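You operate a simulated robot arm through the tools that you are given. There is no shell and no other tool. Be economical: measure what you need, move in short steps, check, and stop when the job is done.

Carry out the task below with a simulated two-armed robot. There is one attempt and no reset: what you move stays moved.

## Task
Lock the long red box with the bow from the high table in the display case.
Fine: leave the case light as it is.

The check looks at the end state, three seconds after you hand in, the way a careful person would. Anything else that was tipped, shoved, dropped, spilled or broken makes it a failure.

## Robot
Two 7-joint arms with two-finger parallel grippers on one trunk, on a base that drives. Base frame: it is fixed to the floor where the robot stands at the start and does not move with it; the origin is under the middle of the robot, x ahead of it, y to its left, z up. Lengths are in cm, angles in degrees, forces in N, time in s.
The left shoulder is at the start at [3, 11.9, 111], the right one opposite. With the tool pointing down near the work surface each hand reaches from about 28 to 68 cm from the robot's upright axis, wherever it stands, measured 20 degrees to its own side. Places, roughly: brass latch [60, -20, 100]; display case [60, 0, 100]; glass lid [60, 0, 100]; long pink box with bow, long red box with bow [-75, 175, 100]; white light button [30, -20, 90]. Payload 3.43 kg a hand.
The tool frame of a hand sits at the grasp point between the pads (the TCP): z along the fingers, y along the line on which they close. The tips reach 3 cm beyond it. Largest opening 9.4 cm; finger width 2.8, thickness 1; the body of the gripper, 5 by 9.6 cm, starts 5.5 cm behind the TCP.
Orientation is that of the tool frame in the base frame, as a unit quaternion [x, y, z, w]. With the fingers straight down and closing along the base's y, the tool's x points along the base's -x, its y along +y and its z along -z.

## Interface
- The arms move only by the tool nudge_tool. It takes "left_targets", "right_targets" or both (then of equal length, played together; a hand with none holds still); each is text: rows parted by semicolons, each of 7 numbers parted by spaces: the finger opening in cm, from 0 to 9.4, then the shift along the tool's x, y, z in units of 500 mm (1.0 is 500 mm), then the turn, a rotation vector about the tool's x, y, z in units of 90 degrees (1.0 is 90 degrees). In form: claw x y z ax ay az; .... A call has 1 to 20 rows; each row is the pose to reach, as a shift and turn from the pose commanded when the call began, along the tool's axes at that moment. A call with a number of a shift or a turn outside -1 to 1 is refused whole. Each row takes 0.2 s and may step no farther than 5 cm and 8.6 degrees from the row before; otherwise, or with a gripper value out of range, the whole call is refused. Where a pose cannot be reached the arm comes as near as it can. A force on the tool above 80 N (or 10 N above the force at the start of the call, whichever is more), or a blocked arm, ends the call early, and 0.2 s more pass. Each finger travels about 7.2 cm/s and halts on what it meets, pressing with about 44 N; the grip force reading is that of the motor and also rises with nothing between the fingers. The clock runs only during rows and for 0.2 s after the last one: add rows that repeat a pose to give the fingers time. It gives the time, the measured TCP pose, the force on the tool (base axes), the opening and the grip force at its end, in the units of the frame above (readings bear some noise), with the torque about the TCP (base axes, N m) and any sound that the robot's microphone picked up.
- Cameras (640 x 400 px; columns grow to the right, rows downward): "scene" is now at [4.74, -0.96, 179.44]; the picture's right is [0.10, -0.99, 0.00], its down [-0.88, -0.09, -0.46] and it looks along [0.46, 0.05, -0.89] (base axes); focal length 248 px, centre (320, 200). "left" rides on the left gripper at [7.6, -1.4, -10.3] in its tool frame; the picture's right is [0.18, 0.98, 0.00], its down [-0.75, 0.14, -0.64] and it looks along [-0.63, 0.12, 0.77] (tool axes); focal length 243 px, centre (320, 200). "right" rides on the right gripper at [7.6, 1.4, -10.3] in its tool frame; the picture's right is [-0.18, 0.98, 0.00], its down [-0.75, -0.14, -0.64] and it looks along [-0.63, -0.12, 0.77] (tool axes); focal length 243 px, centre (320, 200).
- grab_frame(camera): a new picture of that camera. No time passes.
- raise_lower(by): slides the trunk up (or, below 0, down) by that many cm; the arms and the scene camera ride with it, the base frame stays. It gives what a move gives, with no picture.
- roll_base(legs): drives the robot by 1 to 6 legs, each [ahead, turn to the left] in cm and degrees, along the robot's own axes; the way and the turn of a leg run together, so that a leg with both is an arc; at most 150 cm and 180 degrees a leg. The arms and the cameras ride along, it lands a little off, and it stops where it bumps. It gives what a move gives.
- aim_head(pan, tilt): turns the head with the scene camera to pan (to the left, within 143 degrees either way) and tilt (down, from -29 to 69), counted from straight ahead of the robot. It gives what a move gives.
- point_at(camera, pixels): there is no depth. For up to 12 entries [column, row, z] of the newest picture of that camera ("zoom" is the newest enlarged one), the place [x, y] in the base frame at which the ray of that pixel passes the height z, good to about 0.2 cm, but the place of the scene camera against the robot may be out by one fixed shift of up to 2.5 cm in any direction. No time passes.
- enlarge(camera, box): a new picture of the part [left, top, right, bottom] of that camera's present view, enlarged. No time passes.
- sign_off(): hands the job in; it is judged then, once.

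Go step by step. Measure first, check grasps and placings, and put right what went wrong. The budget is 80 turns and 78 pictures, counting those below and the enlarged ones. Unless the task says otherwise, let go and move clear before handing in, and close with one line.

The tools are called by a JSON object that holds its "name" and its "arguments". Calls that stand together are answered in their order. nudge_tool: Moves the arms, as the interface text tells. Its arguments: {"type":"object","properties":{"left_targets":{"type":"string"},"right_targets":{"type":"string"}},"required":[]} The other tools are called the same way: raise_lower (by) slides the trunk up or down; roll_base (legs) drives the base; aim_head (pan, tilt) turns the head that bears the scene camera; grab_frame (camera) takes a picture; point_at (camera, pixels) gives the place at which the rays of pixels pass given heights; enlarge (camera, box) takes an enlarged picture of a part of a camera's view; sign_off () hands the job in.

At the start:

```text
t: 0.0
left_tool_pos: [42.53, 6.5, 127.73]
left_tool_rot: [0.0, 1.0, 0.0, 0.0]
left_contact_force: [0.6, -0.9, 0.1]
left_moment: [-0.01, -0.01, -0.01]
left_opening: 9.41
left_gripper_force: 0.0
right_tool_pos: [31.8, -28.8, 123.99]
right_tool_rot: [0.0, 1.0, 0.0, 0.0]
right_contact_force: [0.7, 0.3, -0.9]
right_moment: [0.02, 0.01, 0.02]
right_opening: 9.4
right_gripper_force: 0.0
trunk travel left (down, up): [-37.5, 3.5]
robot x, y, heading: [0.29, 0.22, -0.0]
head pan, tilt: [5.8, 62.3]
```

scene: 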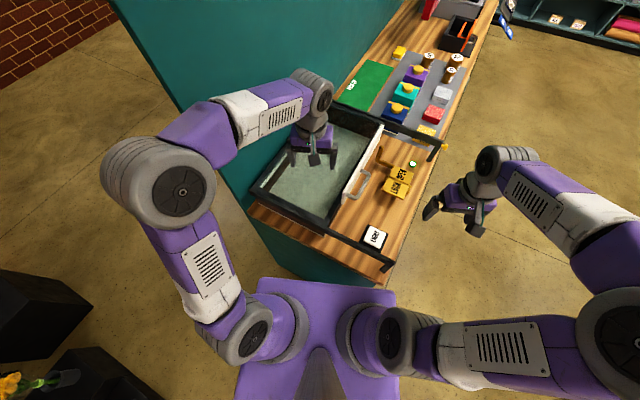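
right: 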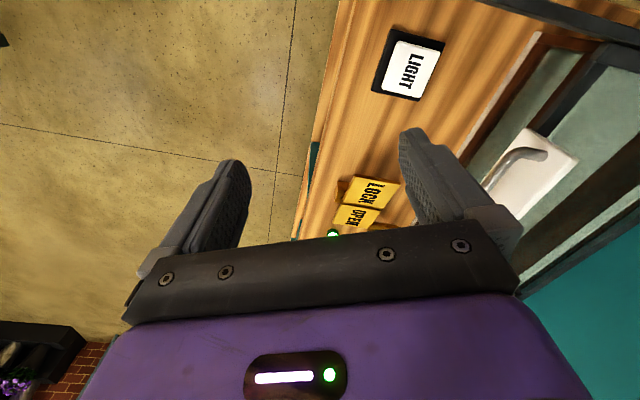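
left: 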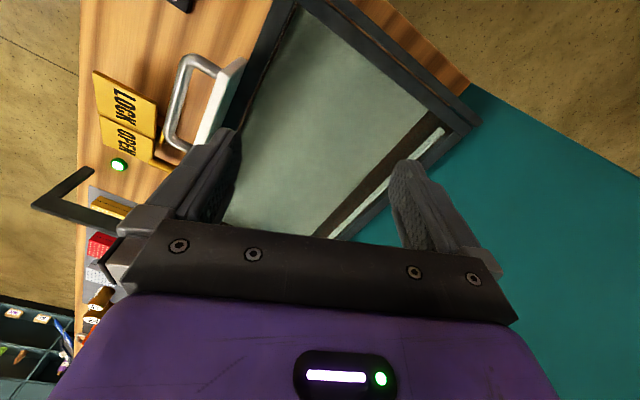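

The scene shows the case with a white-edged lid with handle near (360,185), and a LOCK/OPEN latch near (397,180). I'll look closer at it and then toward the high table.

{"name": "enlarge", "arguments": {"camera": "scene", "box": [240, 90, 460, 280]}}

{"name": "aim_head", "arguments": {"pan": 113, "tilt": 25}}

{"name": "grab_frame", "arguments": {"camera": "scene"}}

```text
2.11 times, centred on (350, 185) of scene
```

zoom: 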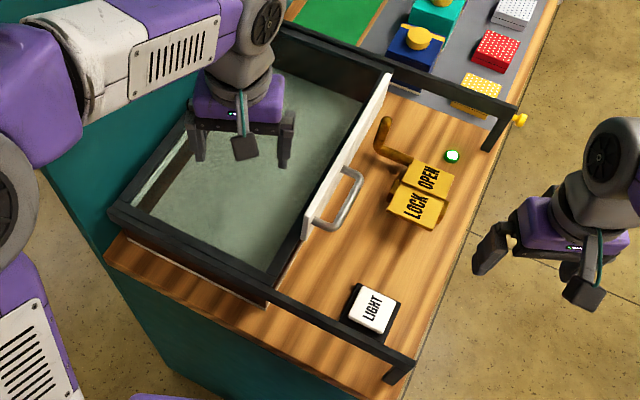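

```text
t: 1.9
left_tool_pos: [42.46, 6.5, 127.53]
left_tool_rot: [0.001, 1.0, 0.0, 0.001]
left_contact_force: [0.1, -0.3, 0.2]
left_moment: [0.04, -0.02, 0.0]
left_opening: 9.39
left_gripper_force: 0.1
right_tool_pos: [31.76, -28.82, 123.98]
right_tool_rot: [0.0, 1.0, 0.0, 0.0]
right_contact_force: [0.0, -0.7, -0.1]
right_moment: [0.01, 0.01, 0.01]
right_opening: 9.39
right_gripper_force: 0.0
trunk travel left (down, up): [-37.5, 3.5]
robot x, y, heading: [0.08, 0.02, 0.1]
head pan, tilt: [113.0, 25.0]
```

```text
73 pictures are left
```

scene: 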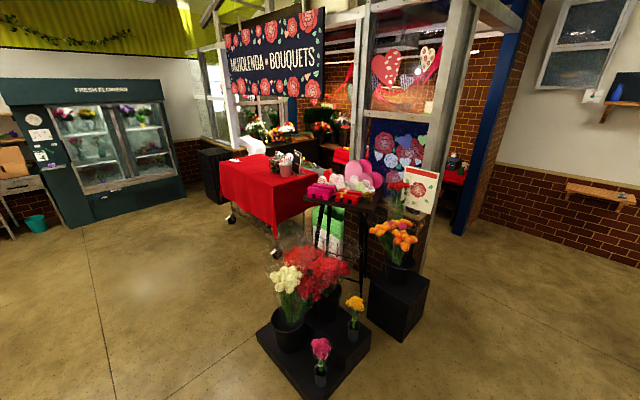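

The boxes stand on a small black table around (335,190). I'll zoom in there.

{"name": "enlarge", "arguments": {"camera": "scene", "box": [280, 140, 420, 290]}}

{"name": "point_at", "arguments": {"camera": "scene", "pixels": [[322, 190, 100], [348, 198, 100], [310, 195, 100], [375, 205, 100], [265, 335, 15], [320, 400, 10], [400, 335, 10], [340, 300, 5], [278, 235, 5], [425, 290, 30], [330, 270, 0], [228, 218, 0]]}}

```text
2.67 times, centred on (350, 215) of scene
```

zoom: 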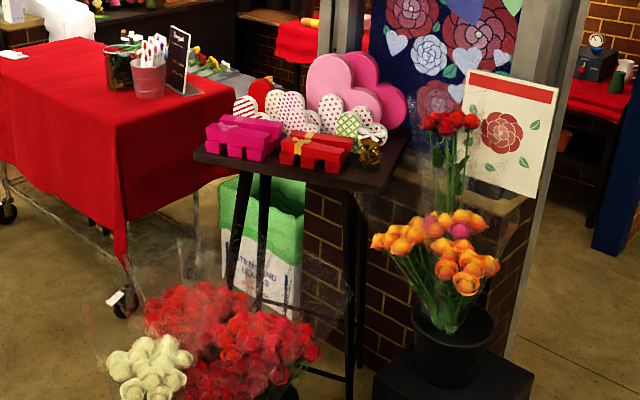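

```text
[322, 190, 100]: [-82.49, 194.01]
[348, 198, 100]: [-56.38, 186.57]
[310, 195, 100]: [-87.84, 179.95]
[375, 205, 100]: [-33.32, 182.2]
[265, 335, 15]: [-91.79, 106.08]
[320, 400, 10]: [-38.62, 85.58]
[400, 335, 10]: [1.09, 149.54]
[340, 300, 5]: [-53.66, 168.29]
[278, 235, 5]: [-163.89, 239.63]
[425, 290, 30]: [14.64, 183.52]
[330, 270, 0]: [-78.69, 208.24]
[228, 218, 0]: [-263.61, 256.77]
```

The red box sits right of the pink one on a black table, with bouquets in front. First I'll study the case; I move the left hand out of its view and look back.

{"name": "nudge_tool", "arguments": {"left_targets": "9.4 0 0.1 0 0 0 0; 9.4 0 0.2 0 0 0 0; 9.4 0 0.3 0 0 0 0; 9.4 0 0.4 0 0 0 0; 9.4 0 0.5 0 0 0 0; 9.4 0 0.5 0 0 0 0"}}

{"name": "aim_head", "arguments": {"pan": -3, "tilt": 55}}

{"name": "grab_frame", "arguments": {"camera": "scene"}}

{"name": "enlarge", "arguments": {"camera": "scene", "box": [210, 130, 430, 270]}}

```text
t: 3.0
left_tool_pos: [42.44, 27.16, 127.96]
left_tool_rot: [0.029, 0.999, -0.015, -0.004]
left_contact_force: [-19.8, -44.6, 12.5]
left_moment: [4.38, -1.73, -0.02]
left_opening: 7.53
left_gripper_force: 0.1
right_tool_pos: [31.41, -29.26, 124.13]
right_tool_rot: [0.001, 1.0, 0.002, 0.002]
right_contact_force: [0.9, 2.3, -0.3]
right_moment: [-0.13, 0.03, 0.01]
right_opening: 9.43
right_gripper_force: 0.0
trunk travel left (down, up): [-37.5, 3.5]
robot x, y, heading: [-0.06, -0.21, -0.3]
head pan, tilt: [113.0, 25.0]
stopped in row 5 (left hand): the force on the tool passed its limit at 94 N (the readings are from after the stop); the commanded pose is now the measured one
```

```text
t: 5.0
left_tool_pos: [42.33, 27.08, 127.87]
left_tool_rot: [0.024, 1.0, -0.011, -0.005]
left_contact_force: [-14.1, -38.4, 0.1]
left_moment: [2.84, -1.0, -0.04]
left_opening: 7.61
left_gripper_force: 0.1
right_tool_pos: [31.35, -29.62, 123.88]
right_tool_rot: [0.001, 1.0, 0.003, 0.002]
right_contact_force: [-0.2, 0.3, -0.1]
right_moment: [0.01, 0.03, 0.03]
right_opening: 9.41
right_gripper_force: 0.1
trunk travel left (down, up): [-37.5, 3.5]
robot x, y, heading: [0.0, 0.24, -0.2]
head pan, tilt: [-3.0, 55.0]
```

```text
71 pictures are left
```

scene: 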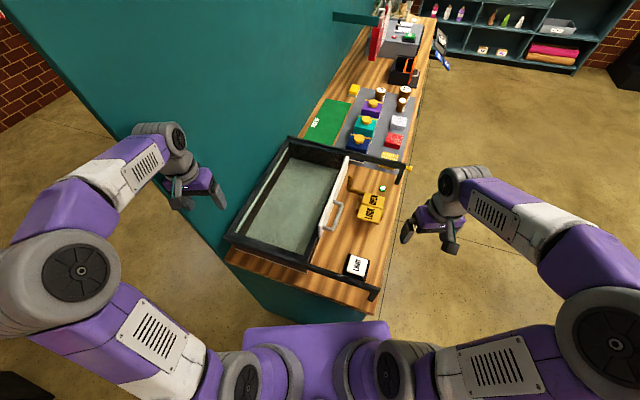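

```text
2.86 times, centred on (320, 200) of scene
```

zoom: 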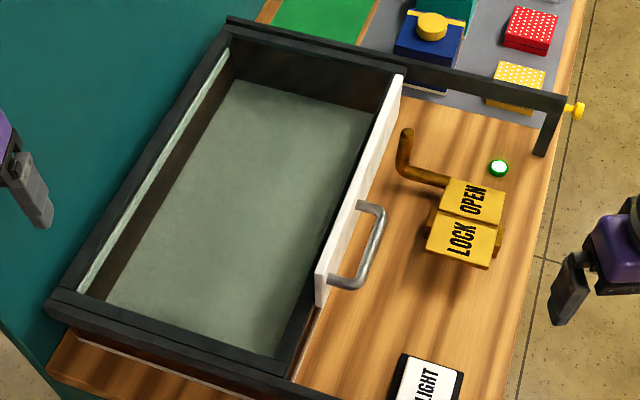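

The left hand touched the teal partition (a wall at y≈30); I back it off and measure the case with the right camera.

{"name": "nudge_tool", "arguments": {"left_targets": "9.4 0 -0.1 0 0 0 0; 9.4 0 -0.2 0 0 0 0; 9.4 0 -0.25 0 0 0 0"}}

{"name": "enlarge", "arguments": {"camera": "right", "box": [280, 0, 640, 250]}}

{"name": "grab_frame", "arguments": {"camera": "left"}}

{"name": "point_at", "arguments": {"camera": "scene", "pixels": [[357, 266, 91], [371, 201, 94], [376, 200, 91], [382, 188, 91], [350, 175, 98], [293, 140, 100], [404, 166, 100], [378, 294, 100], [235, 243, 100], [311, 263, 100], [336, 217, 98], [323, 228, 99]]}}

```text
t: 5.8
left_tool_pos: [41.86, 16.03, 127.79]
left_tool_rot: [0.02, 1.0, -0.012, -0.006]
left_contact_force: [-0.5, 0.5, -0.6]
left_moment: [0.0, 0.0, -0.02]
left_opening: 9.4
left_gripper_force: 0.0
right_tool_pos: [31.74, -28.8, 124.07]
right_tool_rot: [0.001, 1.0, -0.001, 0.0]
right_contact_force: [0.2, 0.3, 0.0]
right_moment: [0.03, 0.0, 0.0]
right_opening: 9.37
right_gripper_force: 0.1
trunk travel left (down, up): [-37.5, 3.5]
robot x, y, heading: [0.32, -0.03, -0.2]
head pan, tilt: [-3.0, 55.0]
```

```text
1.60 times, centred on (460, 125) of right
```

zoom: 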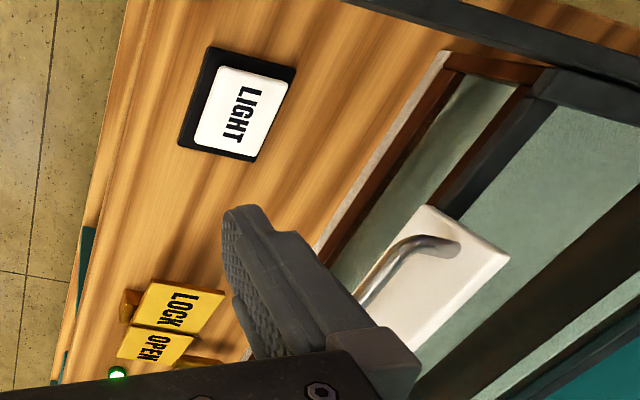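

```text
68 pictures are left
```

left: 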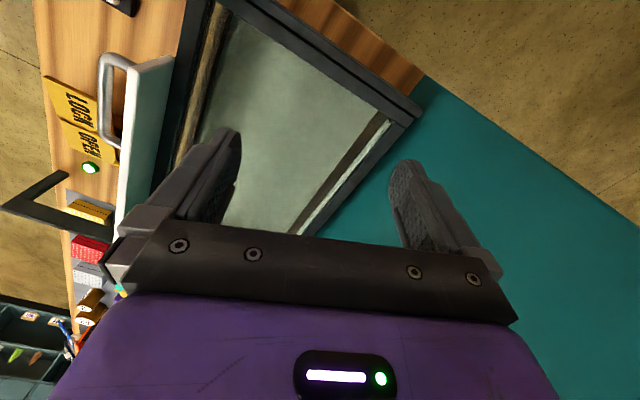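

```text
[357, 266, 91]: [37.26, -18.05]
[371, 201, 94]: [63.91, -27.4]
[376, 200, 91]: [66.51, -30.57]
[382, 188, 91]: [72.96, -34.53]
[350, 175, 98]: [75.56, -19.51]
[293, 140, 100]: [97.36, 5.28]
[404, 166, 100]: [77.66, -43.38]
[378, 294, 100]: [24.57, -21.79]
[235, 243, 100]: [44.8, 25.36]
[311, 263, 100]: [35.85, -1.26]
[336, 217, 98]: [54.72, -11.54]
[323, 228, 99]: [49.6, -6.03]
```

The case is turned relative to the robot; I triangulate key points from the right camera against the scene view.

{"name": "point_at", "arguments": {"camera": "zoom", "pixels": [[240, 112, 90], [240, 112, 100], [180, 307, 90], [180, 307, 100], [155, 345, 90], [155, 345, 100], [117, 373, 90], [117, 373, 100], [508, 260, 100], [508, 260, 110], [445, 245, 100], [445, 245, 110]]}}

{"name": "point_at", "arguments": {"camera": "scene", "pixels": [[357, 264, 90], [357, 264, 100], [371, 214, 90], [371, 214, 100], [374, 201, 90], [374, 201, 100], [382, 188, 90], [382, 188, 100], [321, 226, 100], [321, 226, 110], [326, 227, 100], [326, 227, 110]]}}

```text
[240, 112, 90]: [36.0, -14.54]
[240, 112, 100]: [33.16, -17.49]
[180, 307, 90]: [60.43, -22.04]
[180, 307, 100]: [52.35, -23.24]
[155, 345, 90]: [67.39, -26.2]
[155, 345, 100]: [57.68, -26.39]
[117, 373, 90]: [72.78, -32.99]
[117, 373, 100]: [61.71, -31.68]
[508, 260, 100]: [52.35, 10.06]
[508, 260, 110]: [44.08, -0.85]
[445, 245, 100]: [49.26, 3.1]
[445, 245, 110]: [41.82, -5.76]
```

```text
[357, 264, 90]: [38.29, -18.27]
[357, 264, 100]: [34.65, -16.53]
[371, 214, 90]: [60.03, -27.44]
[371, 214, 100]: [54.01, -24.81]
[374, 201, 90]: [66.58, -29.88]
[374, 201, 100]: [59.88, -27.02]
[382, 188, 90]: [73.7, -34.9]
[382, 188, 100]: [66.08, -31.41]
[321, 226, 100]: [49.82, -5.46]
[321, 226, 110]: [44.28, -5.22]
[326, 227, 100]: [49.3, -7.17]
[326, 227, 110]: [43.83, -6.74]
```

Heights work out to about: counter z≈95, latch plates z≈100–102, lid top z≈113. I want a lower side view of latch and lid, so I move the right hand out beside the counter and yaw it left.

{"name": "nudge_tool", "arguments": {"right_targets": "9.4 0 -0.08 0.02 0 0 -0.09; 9.4 0 -0.16 0.04 0 0 -0.18; 9.4 0 -0.24 0.06 0 0 -0.27; 9.4 0 -0.32 0.08 0 0 -0.36; 9.4 0 -0.36 0.1 0 0 -0.45; 9.4 0 -0.36 0.12 0 0 -0.45; 9.4 0 -0.36 0.12 0 0 -0.45"}}

{"name": "grab_frame", "arguments": {"camera": "right"}}

```text
t: 7.4
left_tool_pos: [41.86, 15.86, 127.83]
left_tool_rot: [0.022, 1.0, -0.012, -0.006]
left_contact_force: [0.2, 0.2, -0.8]
left_moment: [-0.01, 0.03, -0.03]
left_opening: 9.38
left_gripper_force: 0.2
right_tool_pos: [31.76, -47.07, 118.01]
right_tool_rot: [-0.345, 0.938, 0.0, 0.0]
right_contact_force: [-0.8, 0.1, -0.8]
right_moment: [0.03, 0.0, 0.03]
right_opening: 9.4
right_gripper_force: 0.0
trunk travel left (down, up): [-37.5, 3.5]
robot x, y, heading: [-0.1, -0.17, -0.1]
head pan, tilt: [-3.0, 55.0]
```

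```text
67 pictures are left
```

right: 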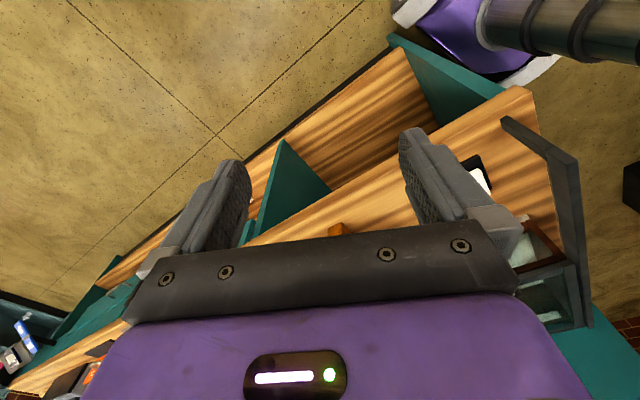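

Fingers hide the view here. The scene camera now has a free view, so I zoom tightly on the latch and on the lid.

{"name": "enlarge", "arguments": {"camera": "scene", "box": [325, 155, 415, 235]}}

{"name": "enlarge", "arguments": {"camera": "scene", "box": [220, 130, 380, 280]}}

```text
5.00 times, centred on (370, 195) of scene
```

zoom: 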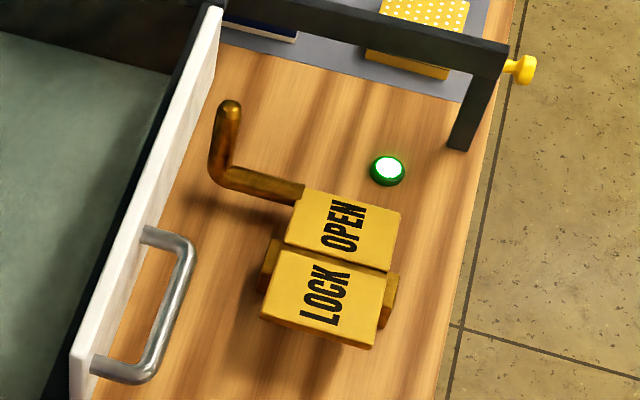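

```text
2.67 times, centred on (300, 205) of scene
```

zoom: 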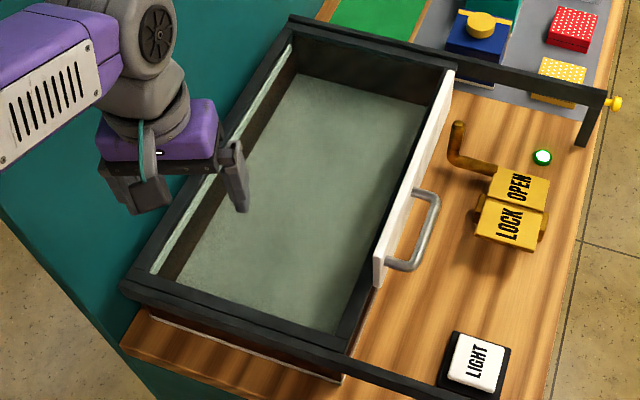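

OPEN side of the rocker looks lower than LOCK, so the latch is probably currently unlatched. I measure the case orientation and handle at z≈113/110.

{"name": "point_at", "arguments": {"camera": "scene", "pixels": [[228, 239, 113], [378, 292, 113], [293, 137, 113], [408, 166, 113], [319, 225, 113], [350, 157, 113], [336, 230.5, 110], [344, 204, 110], [344, 204, 105], [246, 232, 113], [293, 146, 113], [306, 268, 113]]}}

{"name": "nudge_tool", "arguments": {"right_targets": "9.4 0 0 -0.06 0 0 0.09; 9.4 0 0 -0.1 0 0 0.18; 9.4 0 0 -0.14 0 0 0.27; 9.4 0 0 -0.14 0 0 0.36; 9.4 0 0 -0.14 0 0 0.45; 9.4 0 0 -0.14 0 0 0.54; 9.4 0 0 -0.14 0 0 0.63; 9.4 0 0 -0.14 0 0 0.72; 9.4 0 0 -0.14 0 0 0.76; 9.4 0 0 -0.14 0 0 0.76"}}

```text
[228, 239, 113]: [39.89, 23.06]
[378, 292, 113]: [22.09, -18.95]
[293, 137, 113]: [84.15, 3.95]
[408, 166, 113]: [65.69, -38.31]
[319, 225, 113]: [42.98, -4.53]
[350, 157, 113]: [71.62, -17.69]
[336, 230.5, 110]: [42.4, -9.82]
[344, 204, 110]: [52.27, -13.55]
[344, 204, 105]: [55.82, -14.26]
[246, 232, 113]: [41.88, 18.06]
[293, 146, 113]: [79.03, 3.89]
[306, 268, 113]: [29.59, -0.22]
```

```text
t: 9.6
left_tool_pos: [41.95, 15.79, 127.93]
left_tool_rot: [0.022, 1.0, -0.012, -0.006]
left_contact_force: [0.5, -0.3, -0.9]
left_moment: [0.0, -0.01, -0.01]
left_opening: 9.4
left_gripper_force: 0.0
right_tool_pos: [31.76, -46.85, 124.96]
right_tool_rot: [0.243, 0.97, -0.001, 0.001]
right_contact_force: [-0.2, 0.2, 0.6]
right_moment: [-0.02, 0.01, 0.0]
right_opening: 9.39
right_gripper_force: 0.1
trunk travel left (down, up): [-37.5, 3.5]
robot x, y, heading: [0.19, -0.1, -0.1]
head pan, tilt: [-3.0, 55.0]
```

Case axis is turned about 23.5° clockwise. I bring the right hand above near (30,-15,135), aligned with the case, to look down at handle and latch.

{"name": "nudge_tool", "arguments": {"right_targets": "9.4 0 0 -0.09 0 0 -0.051; 9.4 0 0 -0.18 0 0 -0.051; 9.4 0.045 0.075 -0.2 0 0 -0.051; 9.4 0.09 0.15 -0.2 0 0 -0.051; 9.4 0.135 0.225 -0.2 0 0 -0.051; 9.4 0.18 0.3 -0.2 0 0 -0.051; 9.4 0.225 0.375 -0.2 0 0 -0.051; 9.4 0.27 0.45 -0.2 0 0 -0.051; 9.4 0.315 0.525 -0.2 0 0 -0.051; 9.4 0.333 0.547 -0.2 0 0 -0.051; 9.4 0.333 0.547 -0.2 0 0 -0.051"}}

{"name": "grab_frame", "arguments": {"camera": "right"}}

```text
t: 12.0
left_tool_pos: [41.85, 15.85, 127.89]
left_tool_rot: [0.022, 1.0, -0.013, -0.006]
left_contact_force: [-0.6, 0.1, 0.0]
left_moment: [0.0, 0.03, 0.01]
left_opening: 9.4
left_gripper_force: 0.0
right_tool_pos: [29.74, -15.05, 135.15]
right_tool_rot: [0.203, 0.979, 0.001, 0.0]
right_contact_force: [0.4, 0.6, 0.2]
right_moment: [0.02, -0.03, -0.02]
right_opening: 9.4
right_gripper_force: 0.0
trunk travel left (down, up): [-37.5, 3.5]
robot x, y, heading: [0.06, -0.07, -0.3]
head pan, tilt: [-3.0, 55.0]
```

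```text
64 pictures are left
```

right: 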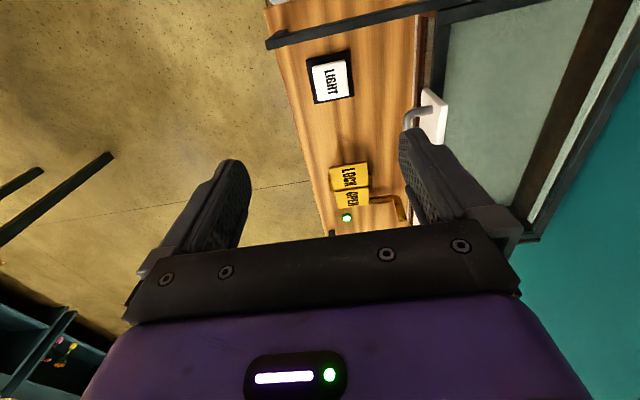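

The view is aligned; I zoom on handle and latch.

{"name": "enlarge", "arguments": {"camera": "right", "box": [290, 0, 540, 240]}}

```text
1.67 times, centred on (415, 120) of right
```

zoom: 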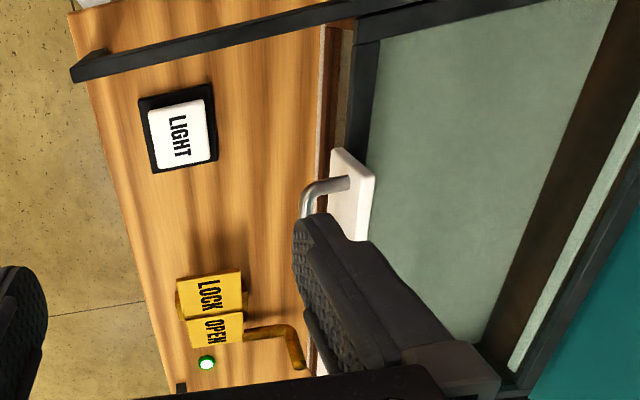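

Measuring rays for several points at two heights.

{"name": "point_at", "arguments": {"camera": "zoom", "pixels": [[182, 133, 90], [182, 133, 100], [209, 295, 90], [209, 295, 105], [208, 362, 90], [208, 362, 100], [308, 190, 100], [308, 190, 112], [375, 174, 105], [375, 174, 115], [90, 70, 105], [90, 70, 115]]}}

{"name": "point_at", "arguments": {"camera": "scene", "pixels": [[368, 290, 105], [368, 290, 115], [378, 294, 105], [378, 294, 115], [336, 230.5, 100], [336, 230.5, 112], [350, 180, 95], [350, 180, 105]]}}

```text
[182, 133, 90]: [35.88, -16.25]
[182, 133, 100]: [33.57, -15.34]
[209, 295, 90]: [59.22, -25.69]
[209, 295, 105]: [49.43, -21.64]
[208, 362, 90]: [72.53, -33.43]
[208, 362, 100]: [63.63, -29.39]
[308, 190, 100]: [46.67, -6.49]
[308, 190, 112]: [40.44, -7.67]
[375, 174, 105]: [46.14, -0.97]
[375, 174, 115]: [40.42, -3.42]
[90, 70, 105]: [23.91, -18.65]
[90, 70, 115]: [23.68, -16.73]
```

```text
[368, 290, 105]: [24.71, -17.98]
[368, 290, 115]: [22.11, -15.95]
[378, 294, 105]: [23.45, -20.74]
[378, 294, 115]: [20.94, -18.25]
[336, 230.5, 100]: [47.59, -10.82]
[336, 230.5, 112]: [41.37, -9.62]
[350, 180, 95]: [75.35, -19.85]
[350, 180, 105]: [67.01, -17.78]
```

Triangulation: handle bar centre ≈ (47.7,-9.3,107.4), LOCK plate ≈ (53,-23.2,99.4), LIGHT ≈ (34.8,-15.9,94.4). I move above the handle bar with a 4 cm opening and check.

{"name": "nudge_tool", "arguments": {"right_targets": "8 -0.07 0.06 0 0 0 0; 6 -0.14 0.12 0 0 0 0; 4 -0.21 0.18 0 0 0 0; 4 -0.284 0.248 0 0 0 0; 4 -0.284 0.248 0.09 0 0 0; 4 -0.284 0.248 0.18 0 0 0; 4 -0.284 0.248 0.27 0 0 0; 4 -0.284 0.248 0.34 0 0 0; 4 -0.284 0.248 0.34 0 0 0"}}

{"name": "grab_frame", "arguments": {"camera": "right"}}

{"name": "enlarge", "arguments": {"camera": "scene", "box": [290, 150, 410, 250]}}

```text
refused: row 4 steps farther than a row can; nothing moved
```

```text
62 pictures are left
```

right: 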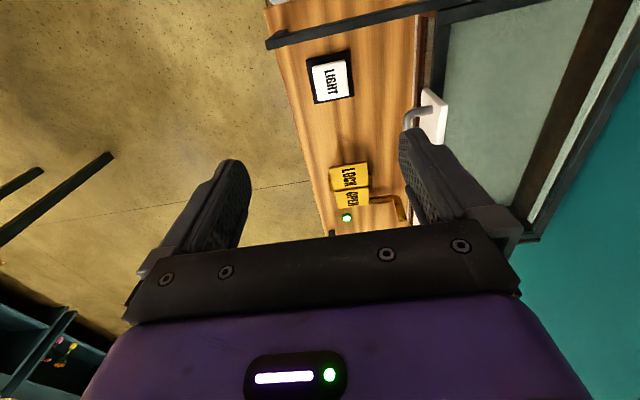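

```text
4.00 times, centred on (350, 200) of scene
```

zoom: 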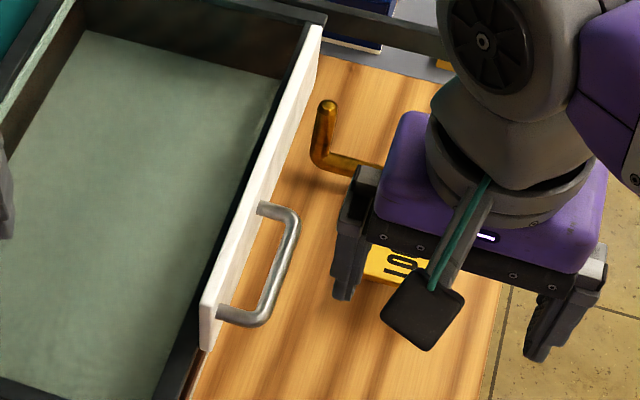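

A row was too long; I resend with smaller steps.

{"name": "nudge_tool", "arguments": {"right_targets": "8 -0.07 0.06 0 0 0 0; 6 -0.14 0.12 0 0 0 0; 4 -0.21 0.18 0 0 0 0; 4 -0.26 0.23 0 0 0 0; 4 -0.284 0.248 0 0 0 0; 4 -0.284 0.248 0.09 0 0 0; 4 -0.284 0.248 0.18 0 0 0; 4 -0.284 0.248 0.27 0 0 0; 4 -0.284 0.248 0.34 0 0 0; 4 -0.284 0.248 0.34 0 0 0"}}

{"name": "grab_frame", "arguments": {"camera": "right"}}

{"name": "enlarge", "arguments": {"camera": "scene", "box": [280, 140, 420, 260]}}

```text
t: 14.2
left_tool_pos: [41.87, 15.83, 127.82]
left_tool_rot: [0.022, 1.0, -0.013, -0.006]
left_contact_force: [-0.1, 0.3, 0.1]
left_moment: [0.0, 0.0, 0.0]
left_opening: 9.41
left_gripper_force: 0.2
right_tool_pos: [47.84, -9.38, 118.5]
right_tool_rot: [0.203, 0.979, 0.0, 0.0]
right_contact_force: [0.0, -0.8, 0.3]
right_moment: [0.02, -0.03, -0.02]
right_opening: 3.99
right_gripper_force: 0.0
trunk travel left (down, up): [-37.5, 3.5]
robot x, y, heading: [-0.33, -0.19, -0.2]
head pan, tilt: [-3.0, 55.0]
```

```text
60 pictures are left
```

right: 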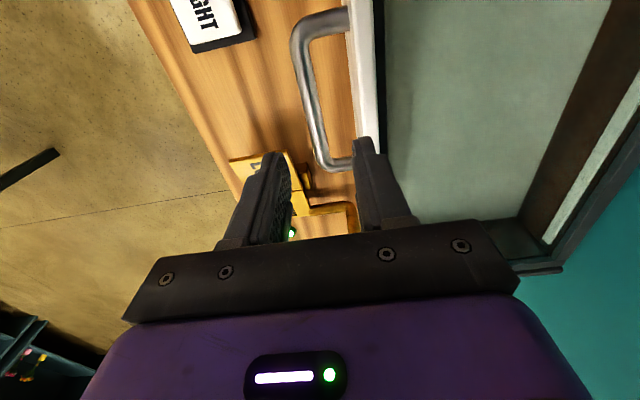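

```text
3.33 times, centred on (350, 200) of scene
```

zoom: 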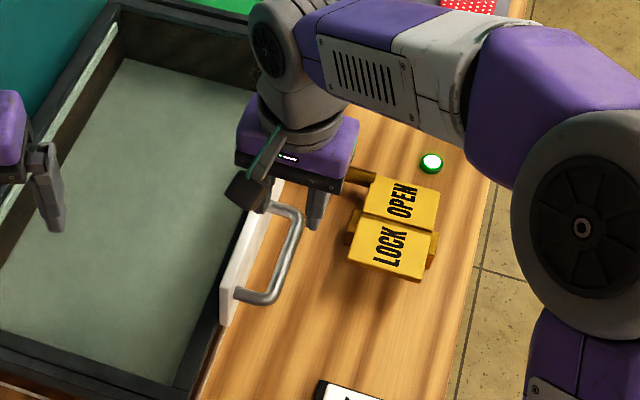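

Bar at row 111 is col ~313 versus the TCP's projected col 320, so I shift 0.6 cm toward -v, descend to z≈108.3 and close.

{"name": "nudge_tool", "arguments": {"right_targets": "4 0 -0.012 0 0 0 0; 4 0 -0.012 0.08 0 0 0; 4 0 -0.012 0.15 0 0 0; 4 0 -0.012 0.204 0 0 0; 0.5 0 -0.012 0.204 0 0 0; 0.5 0 -0.012 0.204 0 0 0; 0.5 0 -0.012 0.204 0 0 0; 0.5 0 -0.012 0.204 0 0 0"}}

{"name": "enlarge", "arguments": {"camera": "scene", "box": [280, 140, 420, 260]}}

```text
t: 16.0
left_tool_pos: [41.96, 15.82, 127.86]
left_tool_rot: [0.022, 1.0, -0.012, -0.007]
left_contact_force: [0.2, -0.1, -0.3]
left_moment: [0.02, 0.0, -0.03]
left_opening: 9.42
left_gripper_force: 0.1
right_tool_pos: [47.51, -9.65, 107.97]
right_tool_rot: [0.202, 0.979, 0.0, 0.0]
right_contact_force: [-1.3, 0.7, -7.2]
right_moment: [-0.36, -0.84, 1.11]
right_opening: 1.85
right_gripper_force: 44.4
trunk travel left (down, up): [-37.5, 3.5]
robot x, y, heading: [0.2, 0.04, 0.0]
head pan, tilt: [-3.0, 55.0]
```

```text
3.33 times, centred on (350, 200) of scene
```

zoom: 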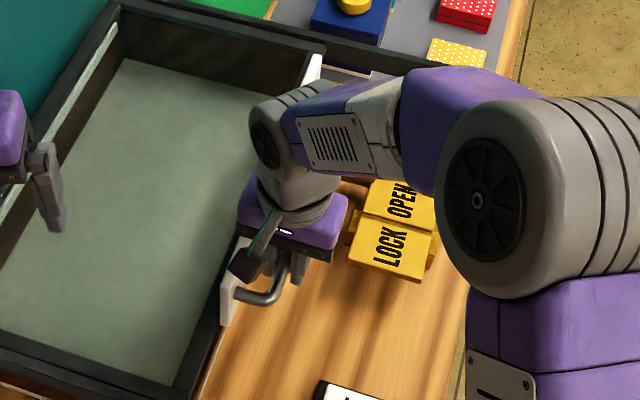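

The bar is gripped (1.85 cm). I test by pulling 2.5 cm gently.

{"name": "nudge_tool", "arguments": {"right_targets": "0.5 0 -0.01 0 0 0 0; 0.5 0 -0.02 0 0 0 0; 0.5 0 -0.035 0 0 0 0; 0.5 0 -0.05 0 0 0 0; 0.5 0 -0.05 0 0 0 0"}}

{"name": "enlarge", "arguments": {"camera": "scene", "box": [280, 140, 420, 260]}}

```text
t: 17.2
left_tool_pos: [41.89, 15.88, 127.77]
left_tool_rot: [0.021, 1.0, -0.013, -0.006]
left_contact_force: [0.0, 0.3, 0.1]
left_moment: [0.01, 0.01, -0.03]
left_opening: 9.39
left_gripper_force: 0.0
right_tool_pos: [46.49, -12.09, 107.82]
right_tool_rot: [0.204, 0.979, 0.0, 0.0]
right_contact_force: [-1.4, 1.5, -7.8]
right_moment: [0.18, 0.67, 1.03]
right_opening: 1.87
right_gripper_force: 45.3
trunk travel left (down, up): [-37.5, 3.5]
robot x, y, heading: [0.09, 0.39, -0.3]
head pan, tilt: [-3.0, 55.0]
```

```text
3.33 times, centred on (350, 200) of scene
```

zoom: 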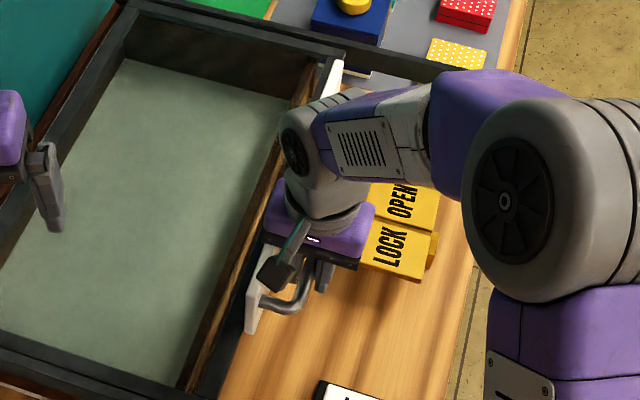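

It slides freely — the latch is unlocked. I pull on for another 15 cm.

{"name": "nudge_tool", "arguments": {"right_targets": "0.5 0 -0.05 0 0 0 0; 0.5 0 -0.1 0 0 0 0; 0.5 0 -0.15 0 0 0 0; 0.5 0 -0.2 0 0 0 0; 0.5 0 -0.25 0 0 0 0; 0.5 0 -0.3 0 0 0 0; 0.5 0 -0.3 0 0 0 0"}}

{"name": "grab_frame", "arguments": {"camera": "scene"}}

```text
t: 18.8
left_tool_pos: [41.71, 16.01, 128.0]
left_tool_rot: [0.021, 1.0, -0.012, -0.005]
left_contact_force: [0.3, -0.2, -0.6]
left_moment: [0.02, 0.0, 0.02]
left_opening: 9.39
left_gripper_force: 0.0
right_tool_pos: [40.61, -26.1, 107.82]
right_tool_rot: [0.203, 0.979, 0.0, 0.001]
right_contact_force: [-15.5, 4.4, 10.7]
right_moment: [-0.03, -0.08, 0.99]
right_opening: 1.86
right_gripper_force: 44.5
trunk travel left (down, up): [-37.5, 3.5]
robot x, y, heading: [-0.21, -0.02, -0.3]
head pan, tilt: [-3.0, 55.0]
```

```text
56 pictures are left
```

scene: 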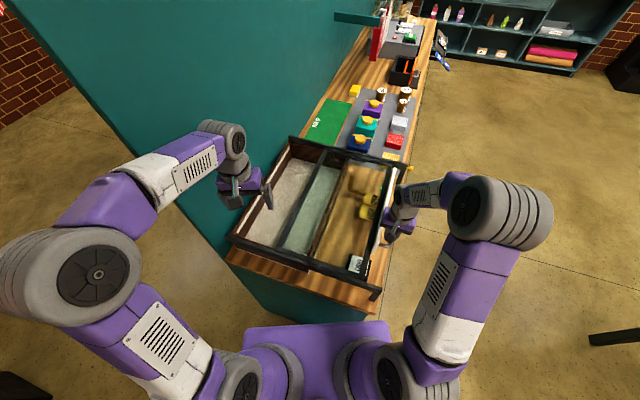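

Lid is ~17 cm open. Try another 2 cm for the stop, then zoom.

{"name": "nudge_tool", "arguments": {"right_targets": "0.5 0 -0.02 0 0 0 0; 0.5 0 -0.04 0 0 0 0; 0.5 0 -0.04 0 0 0 0"}}

{"name": "enlarge", "arguments": {"camera": "scene", "box": [220, 130, 420, 300]}}

```text
t: 19.6
left_tool_pos: [41.64, 16.06, 127.96]
left_tool_rot: [0.021, 1.0, -0.011, -0.006]
left_contact_force: [0.7, -0.3, 0.3]
left_moment: [0.01, -0.04, 0.03]
left_opening: 9.42
left_gripper_force: 0.1
right_tool_pos: [39.99, -27.95, 107.91]
right_tool_rot: [0.203, 0.979, 0.0, 0.004]
right_contact_force: [-2.4, -0.1, 24.5]
right_moment: [0.13, 0.44, 1.0]
right_opening: 1.85
right_gripper_force: 45.2
trunk travel left (down, up): [-37.5, 3.5]
robot x, y, heading: [-0.22, -0.31, -0.2]
head pan, tilt: [-3.0, 55.0]
```

```text
2.35 times, centred on (320, 215) of scene
```

zoom: 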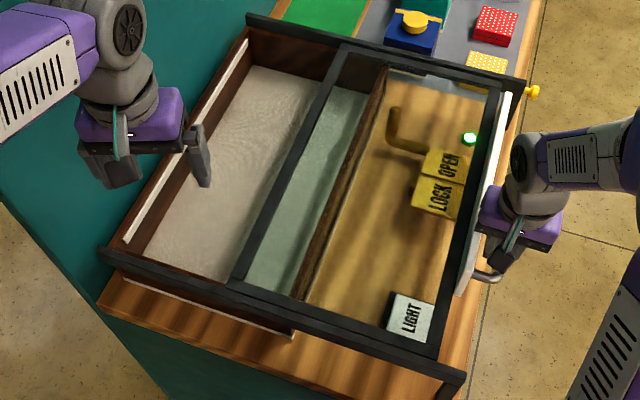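

The lid is fully back (~20 cm), a wide gap is open at the rear. I release the handle and raise the right hand.

{"name": "nudge_tool", "arguments": {"right_targets": "3.6 0 0 0 0 0 0; 3.6 0 0 0 0 0 0; 3.6 0 0 -0.08 0 0 0; 3.6 0 0 -0.17 0 0 0; 3.6 0 0 -0.26 0 0 0; 3.6 0 0 -0.35 0 0 0; 3.6 0 0 -0.44 0 0 0; 3.6 0 0 -0.44 0 0 0"}}

{"name": "grab_frame", "arguments": {"camera": "left"}}

{"name": "grab_frame", "arguments": {"camera": "right"}}

{"name": "grab_frame", "arguments": {"camera": "scene"}}

```text
t: 21.4
left_tool_pos: [41.87, 15.84, 127.91]
left_tool_rot: [0.022, 1.0, -0.012, -0.007]
left_contact_force: [0.1, 0.2, 0.2]
left_moment: [-0.02, -0.01, 0.05]
left_opening: 9.39
left_gripper_force: 0.1
right_tool_pos: [39.76, -28.06, 129.55]
right_tool_rot: [0.203, 0.979, -0.001, 0.0]
right_contact_force: [0.0, 0.7, -0.3]
right_moment: [0.0, -0.01, -0.04]
right_opening: 3.61
right_gripper_force: 0.0
trunk travel left (down, up): [-37.5, 3.5]
robot x, y, heading: [0.56, -0.05, -0.2]
head pan, tilt: [-3.0, 55.0]
```

```text
54 pictures are left
```

left: 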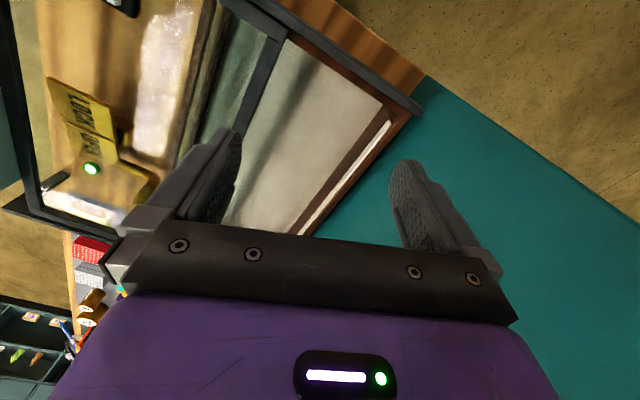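

```text
53 pictures are left
```

right: 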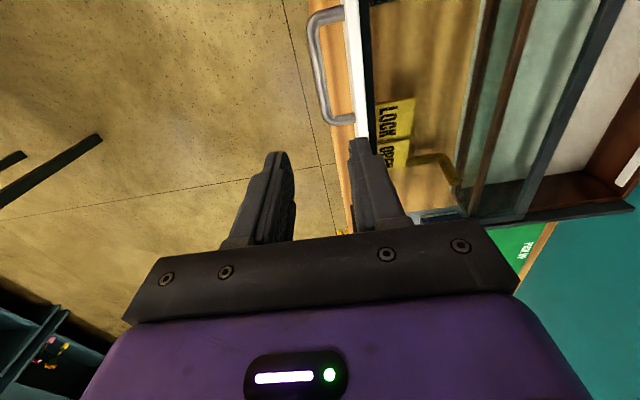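

```text
52 pictures are left
```

scene: 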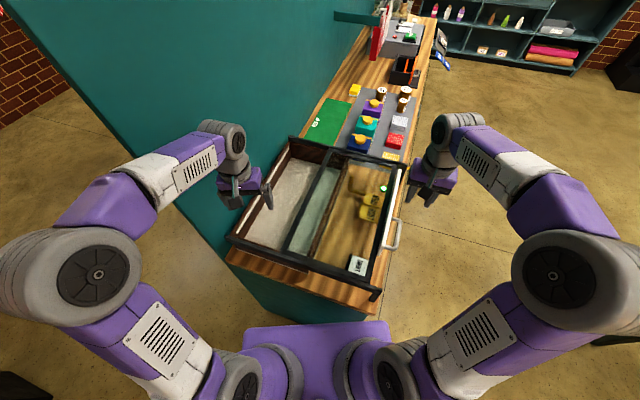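

Lid open and handle released. I measure the opening with the left camera, and then turn the head to plan the drive.

{"name": "point_at", "arguments": {"camera": "left", "pixels": [[289, 38, 112], [390, 104, 112], [420, 110, 112], [307, 232, 111], [383, 125, 106], [243, 125, 112], [240, 125, 112], [288, 45, 92], [383, 107, 92]]}}

{"name": "point_at", "arguments": {"camera": "scene", "pixels": [[283, 250, 112], [317, 157, 112], [246, 232, 112], [293, 146, 112], [285, 236, 93], [315, 168, 93], [250, 229, 93], [289, 160, 93]]}}

{"name": "aim_head", "arguments": {"pan": 115, "tilt": 45}}

{"name": "grab_frame", "arguments": {"camera": "scene"}}

```text
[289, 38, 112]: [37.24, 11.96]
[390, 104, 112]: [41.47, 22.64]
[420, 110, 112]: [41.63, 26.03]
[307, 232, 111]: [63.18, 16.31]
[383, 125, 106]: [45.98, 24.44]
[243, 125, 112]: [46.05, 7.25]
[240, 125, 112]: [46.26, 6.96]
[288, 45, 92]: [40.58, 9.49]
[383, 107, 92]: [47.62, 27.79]
```

```text
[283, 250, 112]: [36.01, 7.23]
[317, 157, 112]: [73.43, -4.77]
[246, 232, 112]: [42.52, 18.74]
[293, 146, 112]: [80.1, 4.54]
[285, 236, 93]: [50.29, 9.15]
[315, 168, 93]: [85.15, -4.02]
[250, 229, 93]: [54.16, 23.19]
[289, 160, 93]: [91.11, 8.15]
```

```text
t: 23.4
left_tool_pos: [41.9, 15.86, 127.9]
left_tool_rot: [0.021, 1.0, -0.012, -0.006]
left_contact_force: [0.4, -0.1, 0.6]
left_moment: [0.0, -0.01, 0.02]
left_opening: 9.38
left_gripper_force: 0.1
right_tool_pos: [39.76, -28.04, 129.54]
right_tool_rot: [0.203, 0.979, 0.0, 0.0]
right_contact_force: [0.2, -0.1, -0.3]
right_moment: [0.01, -0.03, 0.02]
right_opening: 3.58
right_gripper_force: 0.1
trunk travel left (down, up): [-37.5, 3.5]
robot x, y, heading: [-0.17, -0.42, -0.2]
head pan, tilt: [115.0, 45.0]
```

```text
51 pictures are left
```

scene: 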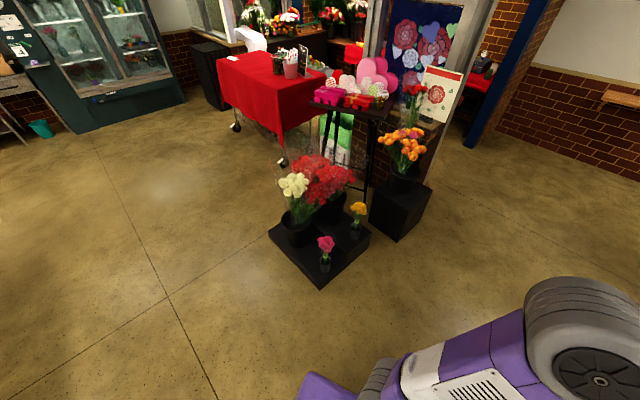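

Now I measure floor obstacles for the drive.

{"name": "point_at", "arguments": {"camera": "scene", "pixels": [[269, 238, 0], [320, 289, 0], [371, 240, 0], [398, 241, 0], [430, 195, 0], [283, 168, 0], [236, 132, 0], [366, 195, 0], [325, 160, 0], [355, 108, 100], [310, 100, 98], [378, 120, 98]]}}

{"name": "enlarge", "arguments": {"camera": "scene", "box": [260, 50, 440, 290]}}

```text
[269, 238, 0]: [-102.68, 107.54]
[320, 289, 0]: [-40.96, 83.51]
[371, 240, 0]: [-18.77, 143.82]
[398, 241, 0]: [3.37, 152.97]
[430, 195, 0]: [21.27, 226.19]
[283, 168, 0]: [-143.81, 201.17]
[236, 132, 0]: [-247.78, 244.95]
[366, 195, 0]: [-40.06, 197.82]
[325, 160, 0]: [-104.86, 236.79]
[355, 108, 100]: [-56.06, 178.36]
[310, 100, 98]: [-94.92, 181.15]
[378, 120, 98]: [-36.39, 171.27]
```

```text
1.67 times, centred on (350, 170) of scene
```

zoom: 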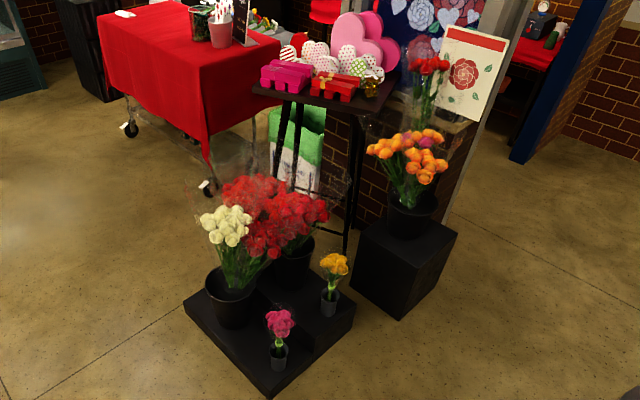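

I need to know the base footprint; looking down over the robot's side/back.

{"name": "aim_head", "arguments": {"pan": 143, "tilt": 69}}

{"name": "grab_frame", "arguments": {"camera": "scene"}}

```text
t: 24.3
left_tool_pos: [41.81, 15.9, 127.85]
left_tool_rot: [0.022, 1.0, -0.013, -0.005]
left_contact_force: [0.3, -0.2, -0.2]
left_moment: [-0.04, 0.01, -0.04]
left_opening: 9.4
left_gripper_force: 0.1
right_tool_pos: [39.89, -28.0, 129.69]
right_tool_rot: [0.203, 0.979, 0.001, 0.0]
right_contact_force: [0.2, -0.7, 0.3]
right_moment: [0.03, 0.01, 0.0]
right_opening: 3.58
right_gripper_force: 0.0
trunk travel left (down, up): [-37.5, 3.5]
robot x, y, heading: [-0.02, 0.04, -0.1]
head pan, tilt: [143.0, 68.8]
```

```text
49 pictures are left
```

scene: 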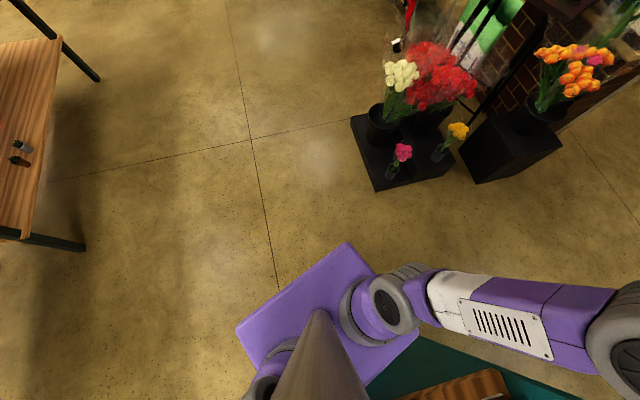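

{"name": "point_at", "arguments": {"camera": "scene", "pixels": [[345, 243, 20], [238, 325, 20], [345, 243, 60], [238, 325, 60], [345, 243, 115], [238, 325, 115], [85, 245, 0], [100, 80, 0], [20, 235, 80]]}}

```text
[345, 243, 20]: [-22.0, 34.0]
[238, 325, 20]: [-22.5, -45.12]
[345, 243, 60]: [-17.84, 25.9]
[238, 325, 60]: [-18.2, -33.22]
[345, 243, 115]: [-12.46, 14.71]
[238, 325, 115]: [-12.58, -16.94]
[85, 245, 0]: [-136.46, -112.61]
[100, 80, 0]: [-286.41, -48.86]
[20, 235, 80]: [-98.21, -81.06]
```

The base footprint is compact (~25 cm). I retract the left hand a little, back straight off 140 cm, turn left 90° and drive up 130 cm alongside the platform.

{"name": "nudge_tool", "arguments": {"left_targets": "9.4 0.08 0 0 0 0 0; 9.4 0.16 0 0 0 0 0; 9.4 0.2 0 0 0 0 0"}}

{"name": "roll_base", "arguments": {"legs": [[-140, 0], [0, 90], [125, 0]]}}

{"name": "aim_head", "arguments": {"pan": -20, "tilt": 40}}

{"name": "grab_frame", "arguments": {"camera": "scene"}}

```text
t: 25.1
left_tool_pos: [32.16, 16.41, 128.23]
left_tool_rot: [0.022, 1.0, -0.012, -0.006]
left_contact_force: [0.2, -0.1, 0.1]
left_moment: [0.01, 0.01, -0.03]
left_opening: 9.41
left_gripper_force: 0.0
right_tool_pos: [39.77, -28.01, 129.56]
right_tool_rot: [0.202, 0.979, 0.0, 0.0]
right_contact_force: [-0.2, 0.1, 0.3]
right_moment: [-0.02, -0.02, -0.02]
right_opening: 3.61
right_gripper_force: 0.1
trunk travel left (down, up): [-37.5, 3.5]
robot x, y, heading: [0.07, 0.11, -0.2]
head pan, tilt: [143.0, 68.8]
```

```text
t: 41.9
left_tool_pos: [-157.29, 158.69, 128.24]
left_tool_rot: [-0.692, 0.722, -0.012, 0.005]
left_contact_force: [0.0, 0.3, -0.5]
left_moment: [0.02, 0.0, -0.01]
left_opening: 9.35
left_gripper_force: 0.0
right_tool_pos: [-112.98, 166.32, 129.53]
right_tool_rot: [-0.549, 0.836, -0.001, -0.001]
right_contact_force: [0.1, -0.2, 0.5]
right_moment: [0.01, -0.04, -0.01]
right_opening: 3.58
right_gripper_force: 0.1
trunk travel left (down, up): [-37.5, 3.5]
robot x, y, heading: [-141.11, 126.54, 89.8]
head pan, tilt: [143.0, 68.8]
```

```text
t: 44.4
left_tool_pos: [-157.33, 158.76, 128.3]
left_tool_rot: [-0.691, 0.723, -0.013, 0.004]
left_contact_force: [0.9, 0.2, -0.5]
left_moment: [-0.01, 0.01, 0.0]
left_opening: 9.39
left_gripper_force: 0.1
right_tool_pos: [-113.01, 166.32, 129.5]
right_tool_rot: [-0.549, 0.836, 0.0, 0.0]
right_contact_force: [0.8, 0.3, -0.1]
right_moment: [0.02, 0.02, -0.01]
right_opening: 3.62
right_gripper_force: 0.1
trunk travel left (down, up): [-37.5, 3.5]
robot x, y, heading: [-141.0, 126.54, 89.6]
head pan, tilt: [-20.0, 40.0]
```

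```text
48 pictures are left
```

scene: 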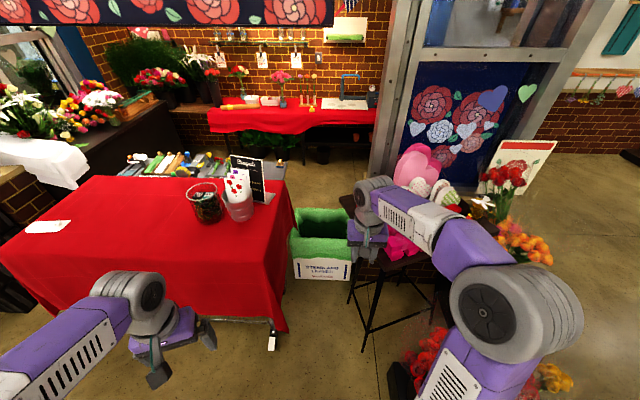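

The right arm would sweep too close to the table if I advanced directly, so I turn right to heading −30°, back 40 cm, then turn to heading ~10° and advance part-way.

{"name": "roll_base", "arguments": {"legs": [[0, -120], [-40, 0], [0, 40], [35, 0]]}}

{"name": "aim_head", "arguments": {"pan": 10, "tilt": 42}}

{"name": "grab_frame", "arguments": {"camera": "scene"}}

```text
t: 55.4
left_tool_pos: [-113.86, 174.83, 128.27]
left_tool_rot: [-0.09, 0.996, -0.013, -0.005]
left_contact_force: [0.1, 0.4, -1.0]
left_moment: [-0.01, -0.02, -0.02]
left_opening: 9.39
left_gripper_force: 0.1
right_tool_pos: [-96.6, 133.22, 129.71]
right_tool_rot: [0.093, 0.996, 0.0, 0.0]
right_contact_force: [-0.3, -0.3, -0.2]
right_moment: [0.02, 0.03, -0.02]
right_opening: 3.58
right_gripper_force: 0.0
trunk travel left (down, up): [-37.5, 3.5]
robot x, y, heading: [-141.27, 151.62, 12.7]
head pan, tilt: [-20.0, 40.0]
```

```text
t: 56.4
left_tool_pos: [-113.88, 174.78, 128.3]
left_tool_rot: [-0.091, 0.996, -0.013, -0.004]
left_contact_force: [-0.2, -0.2, -0.8]
left_moment: [-0.03, 0.04, 0.0]
left_opening: 9.37
left_gripper_force: 0.0
right_tool_pos: [-96.49, 133.19, 129.63]
right_tool_rot: [0.093, 0.996, 0.0, 0.0]
right_contact_force: [0.8, 0.1, -0.3]
right_moment: [0.02, -0.01, 0.02]
right_opening: 3.58
right_gripper_force: 0.0
trunk travel left (down, up): [-37.5, 3.5]
robot x, y, heading: [-141.34, 151.77, 12.8]
head pan, tilt: [10.0, 42.0]
```

```text
47 pictures are left
```

scene: 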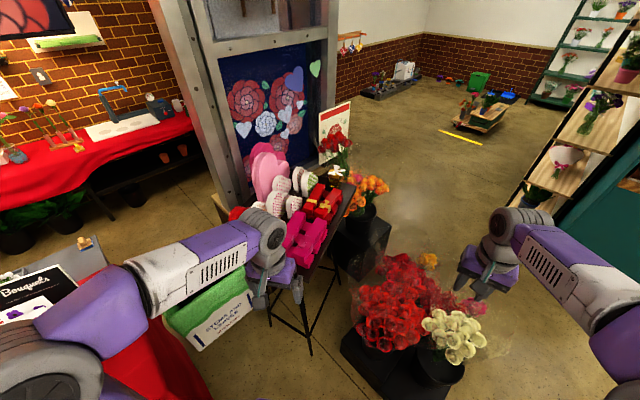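

Good vantage. I zoom on the boxes at (305–345, 180–260) and measure.

{"name": "enlarge", "arguments": {"camera": "scene", "box": [240, 130, 380, 290]}}

{"name": "point_at", "arguments": {"camera": "scene", "pixels": [[322, 203, 100], [303, 243, 100], [355, 185, 97], [318, 270, 97], [335, 360, 10], [350, 320, 10], [310, 350, 0]]}}

```text
2.50 times, centred on (310, 210) of scene
```

zoom: 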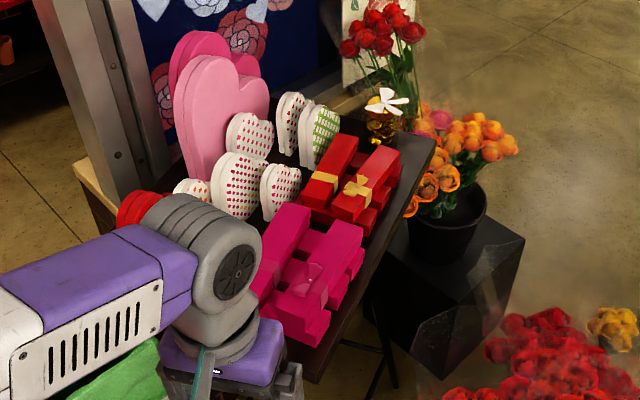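

```text
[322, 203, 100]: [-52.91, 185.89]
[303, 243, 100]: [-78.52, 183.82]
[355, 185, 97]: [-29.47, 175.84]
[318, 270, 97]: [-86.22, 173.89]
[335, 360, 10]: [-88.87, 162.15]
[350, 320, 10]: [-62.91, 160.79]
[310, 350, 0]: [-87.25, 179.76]
```

I drive 20 cm nearer, then inspect with the left camera.

{"name": "roll_base", "arguments": {"legs": [[20, 0]]}}

{"name": "grab_frame", "arguments": {"camera": "left"}}

{"name": "grab_frame", "arguments": {"camera": "scene"}}

```text
t: 58.0
left_tool_pos: [-94.38, 179.04, 128.22]
left_tool_rot: [-0.091, 0.996, -0.013, -0.004]
left_contact_force: [0.3, 0.9, 0.0]
left_moment: [-0.02, -0.02, 0.01]
left_opening: 9.39
left_gripper_force: 0.1
right_tool_pos: [-76.88, 137.74, 129.58]
right_tool_rot: [0.092, 0.996, 0.0, 0.0]
right_contact_force: [0.6, 0.7, -0.3]
right_moment: [0.0, -0.03, -0.02]
right_opening: 3.59
right_gripper_force: 0.0
trunk travel left (down, up): [-37.5, 3.5]
robot x, y, heading: [-121.92, 155.67, 12.8]
head pan, tilt: [10.0, 42.0]
```

```text
45 pictures are left
```

left: 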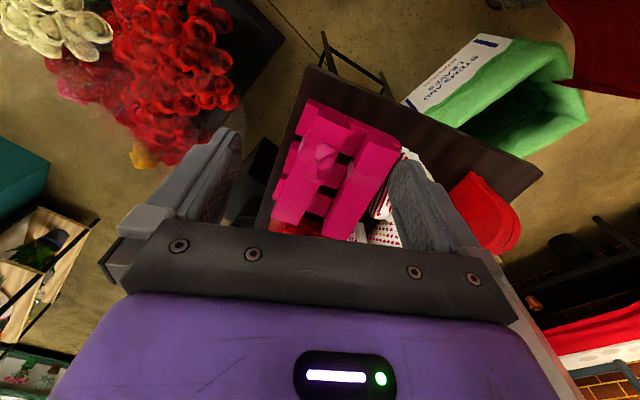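

```text
44 pictures are left
```

scene: 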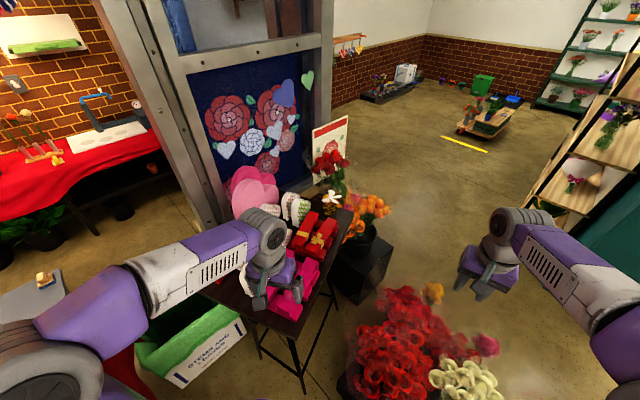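

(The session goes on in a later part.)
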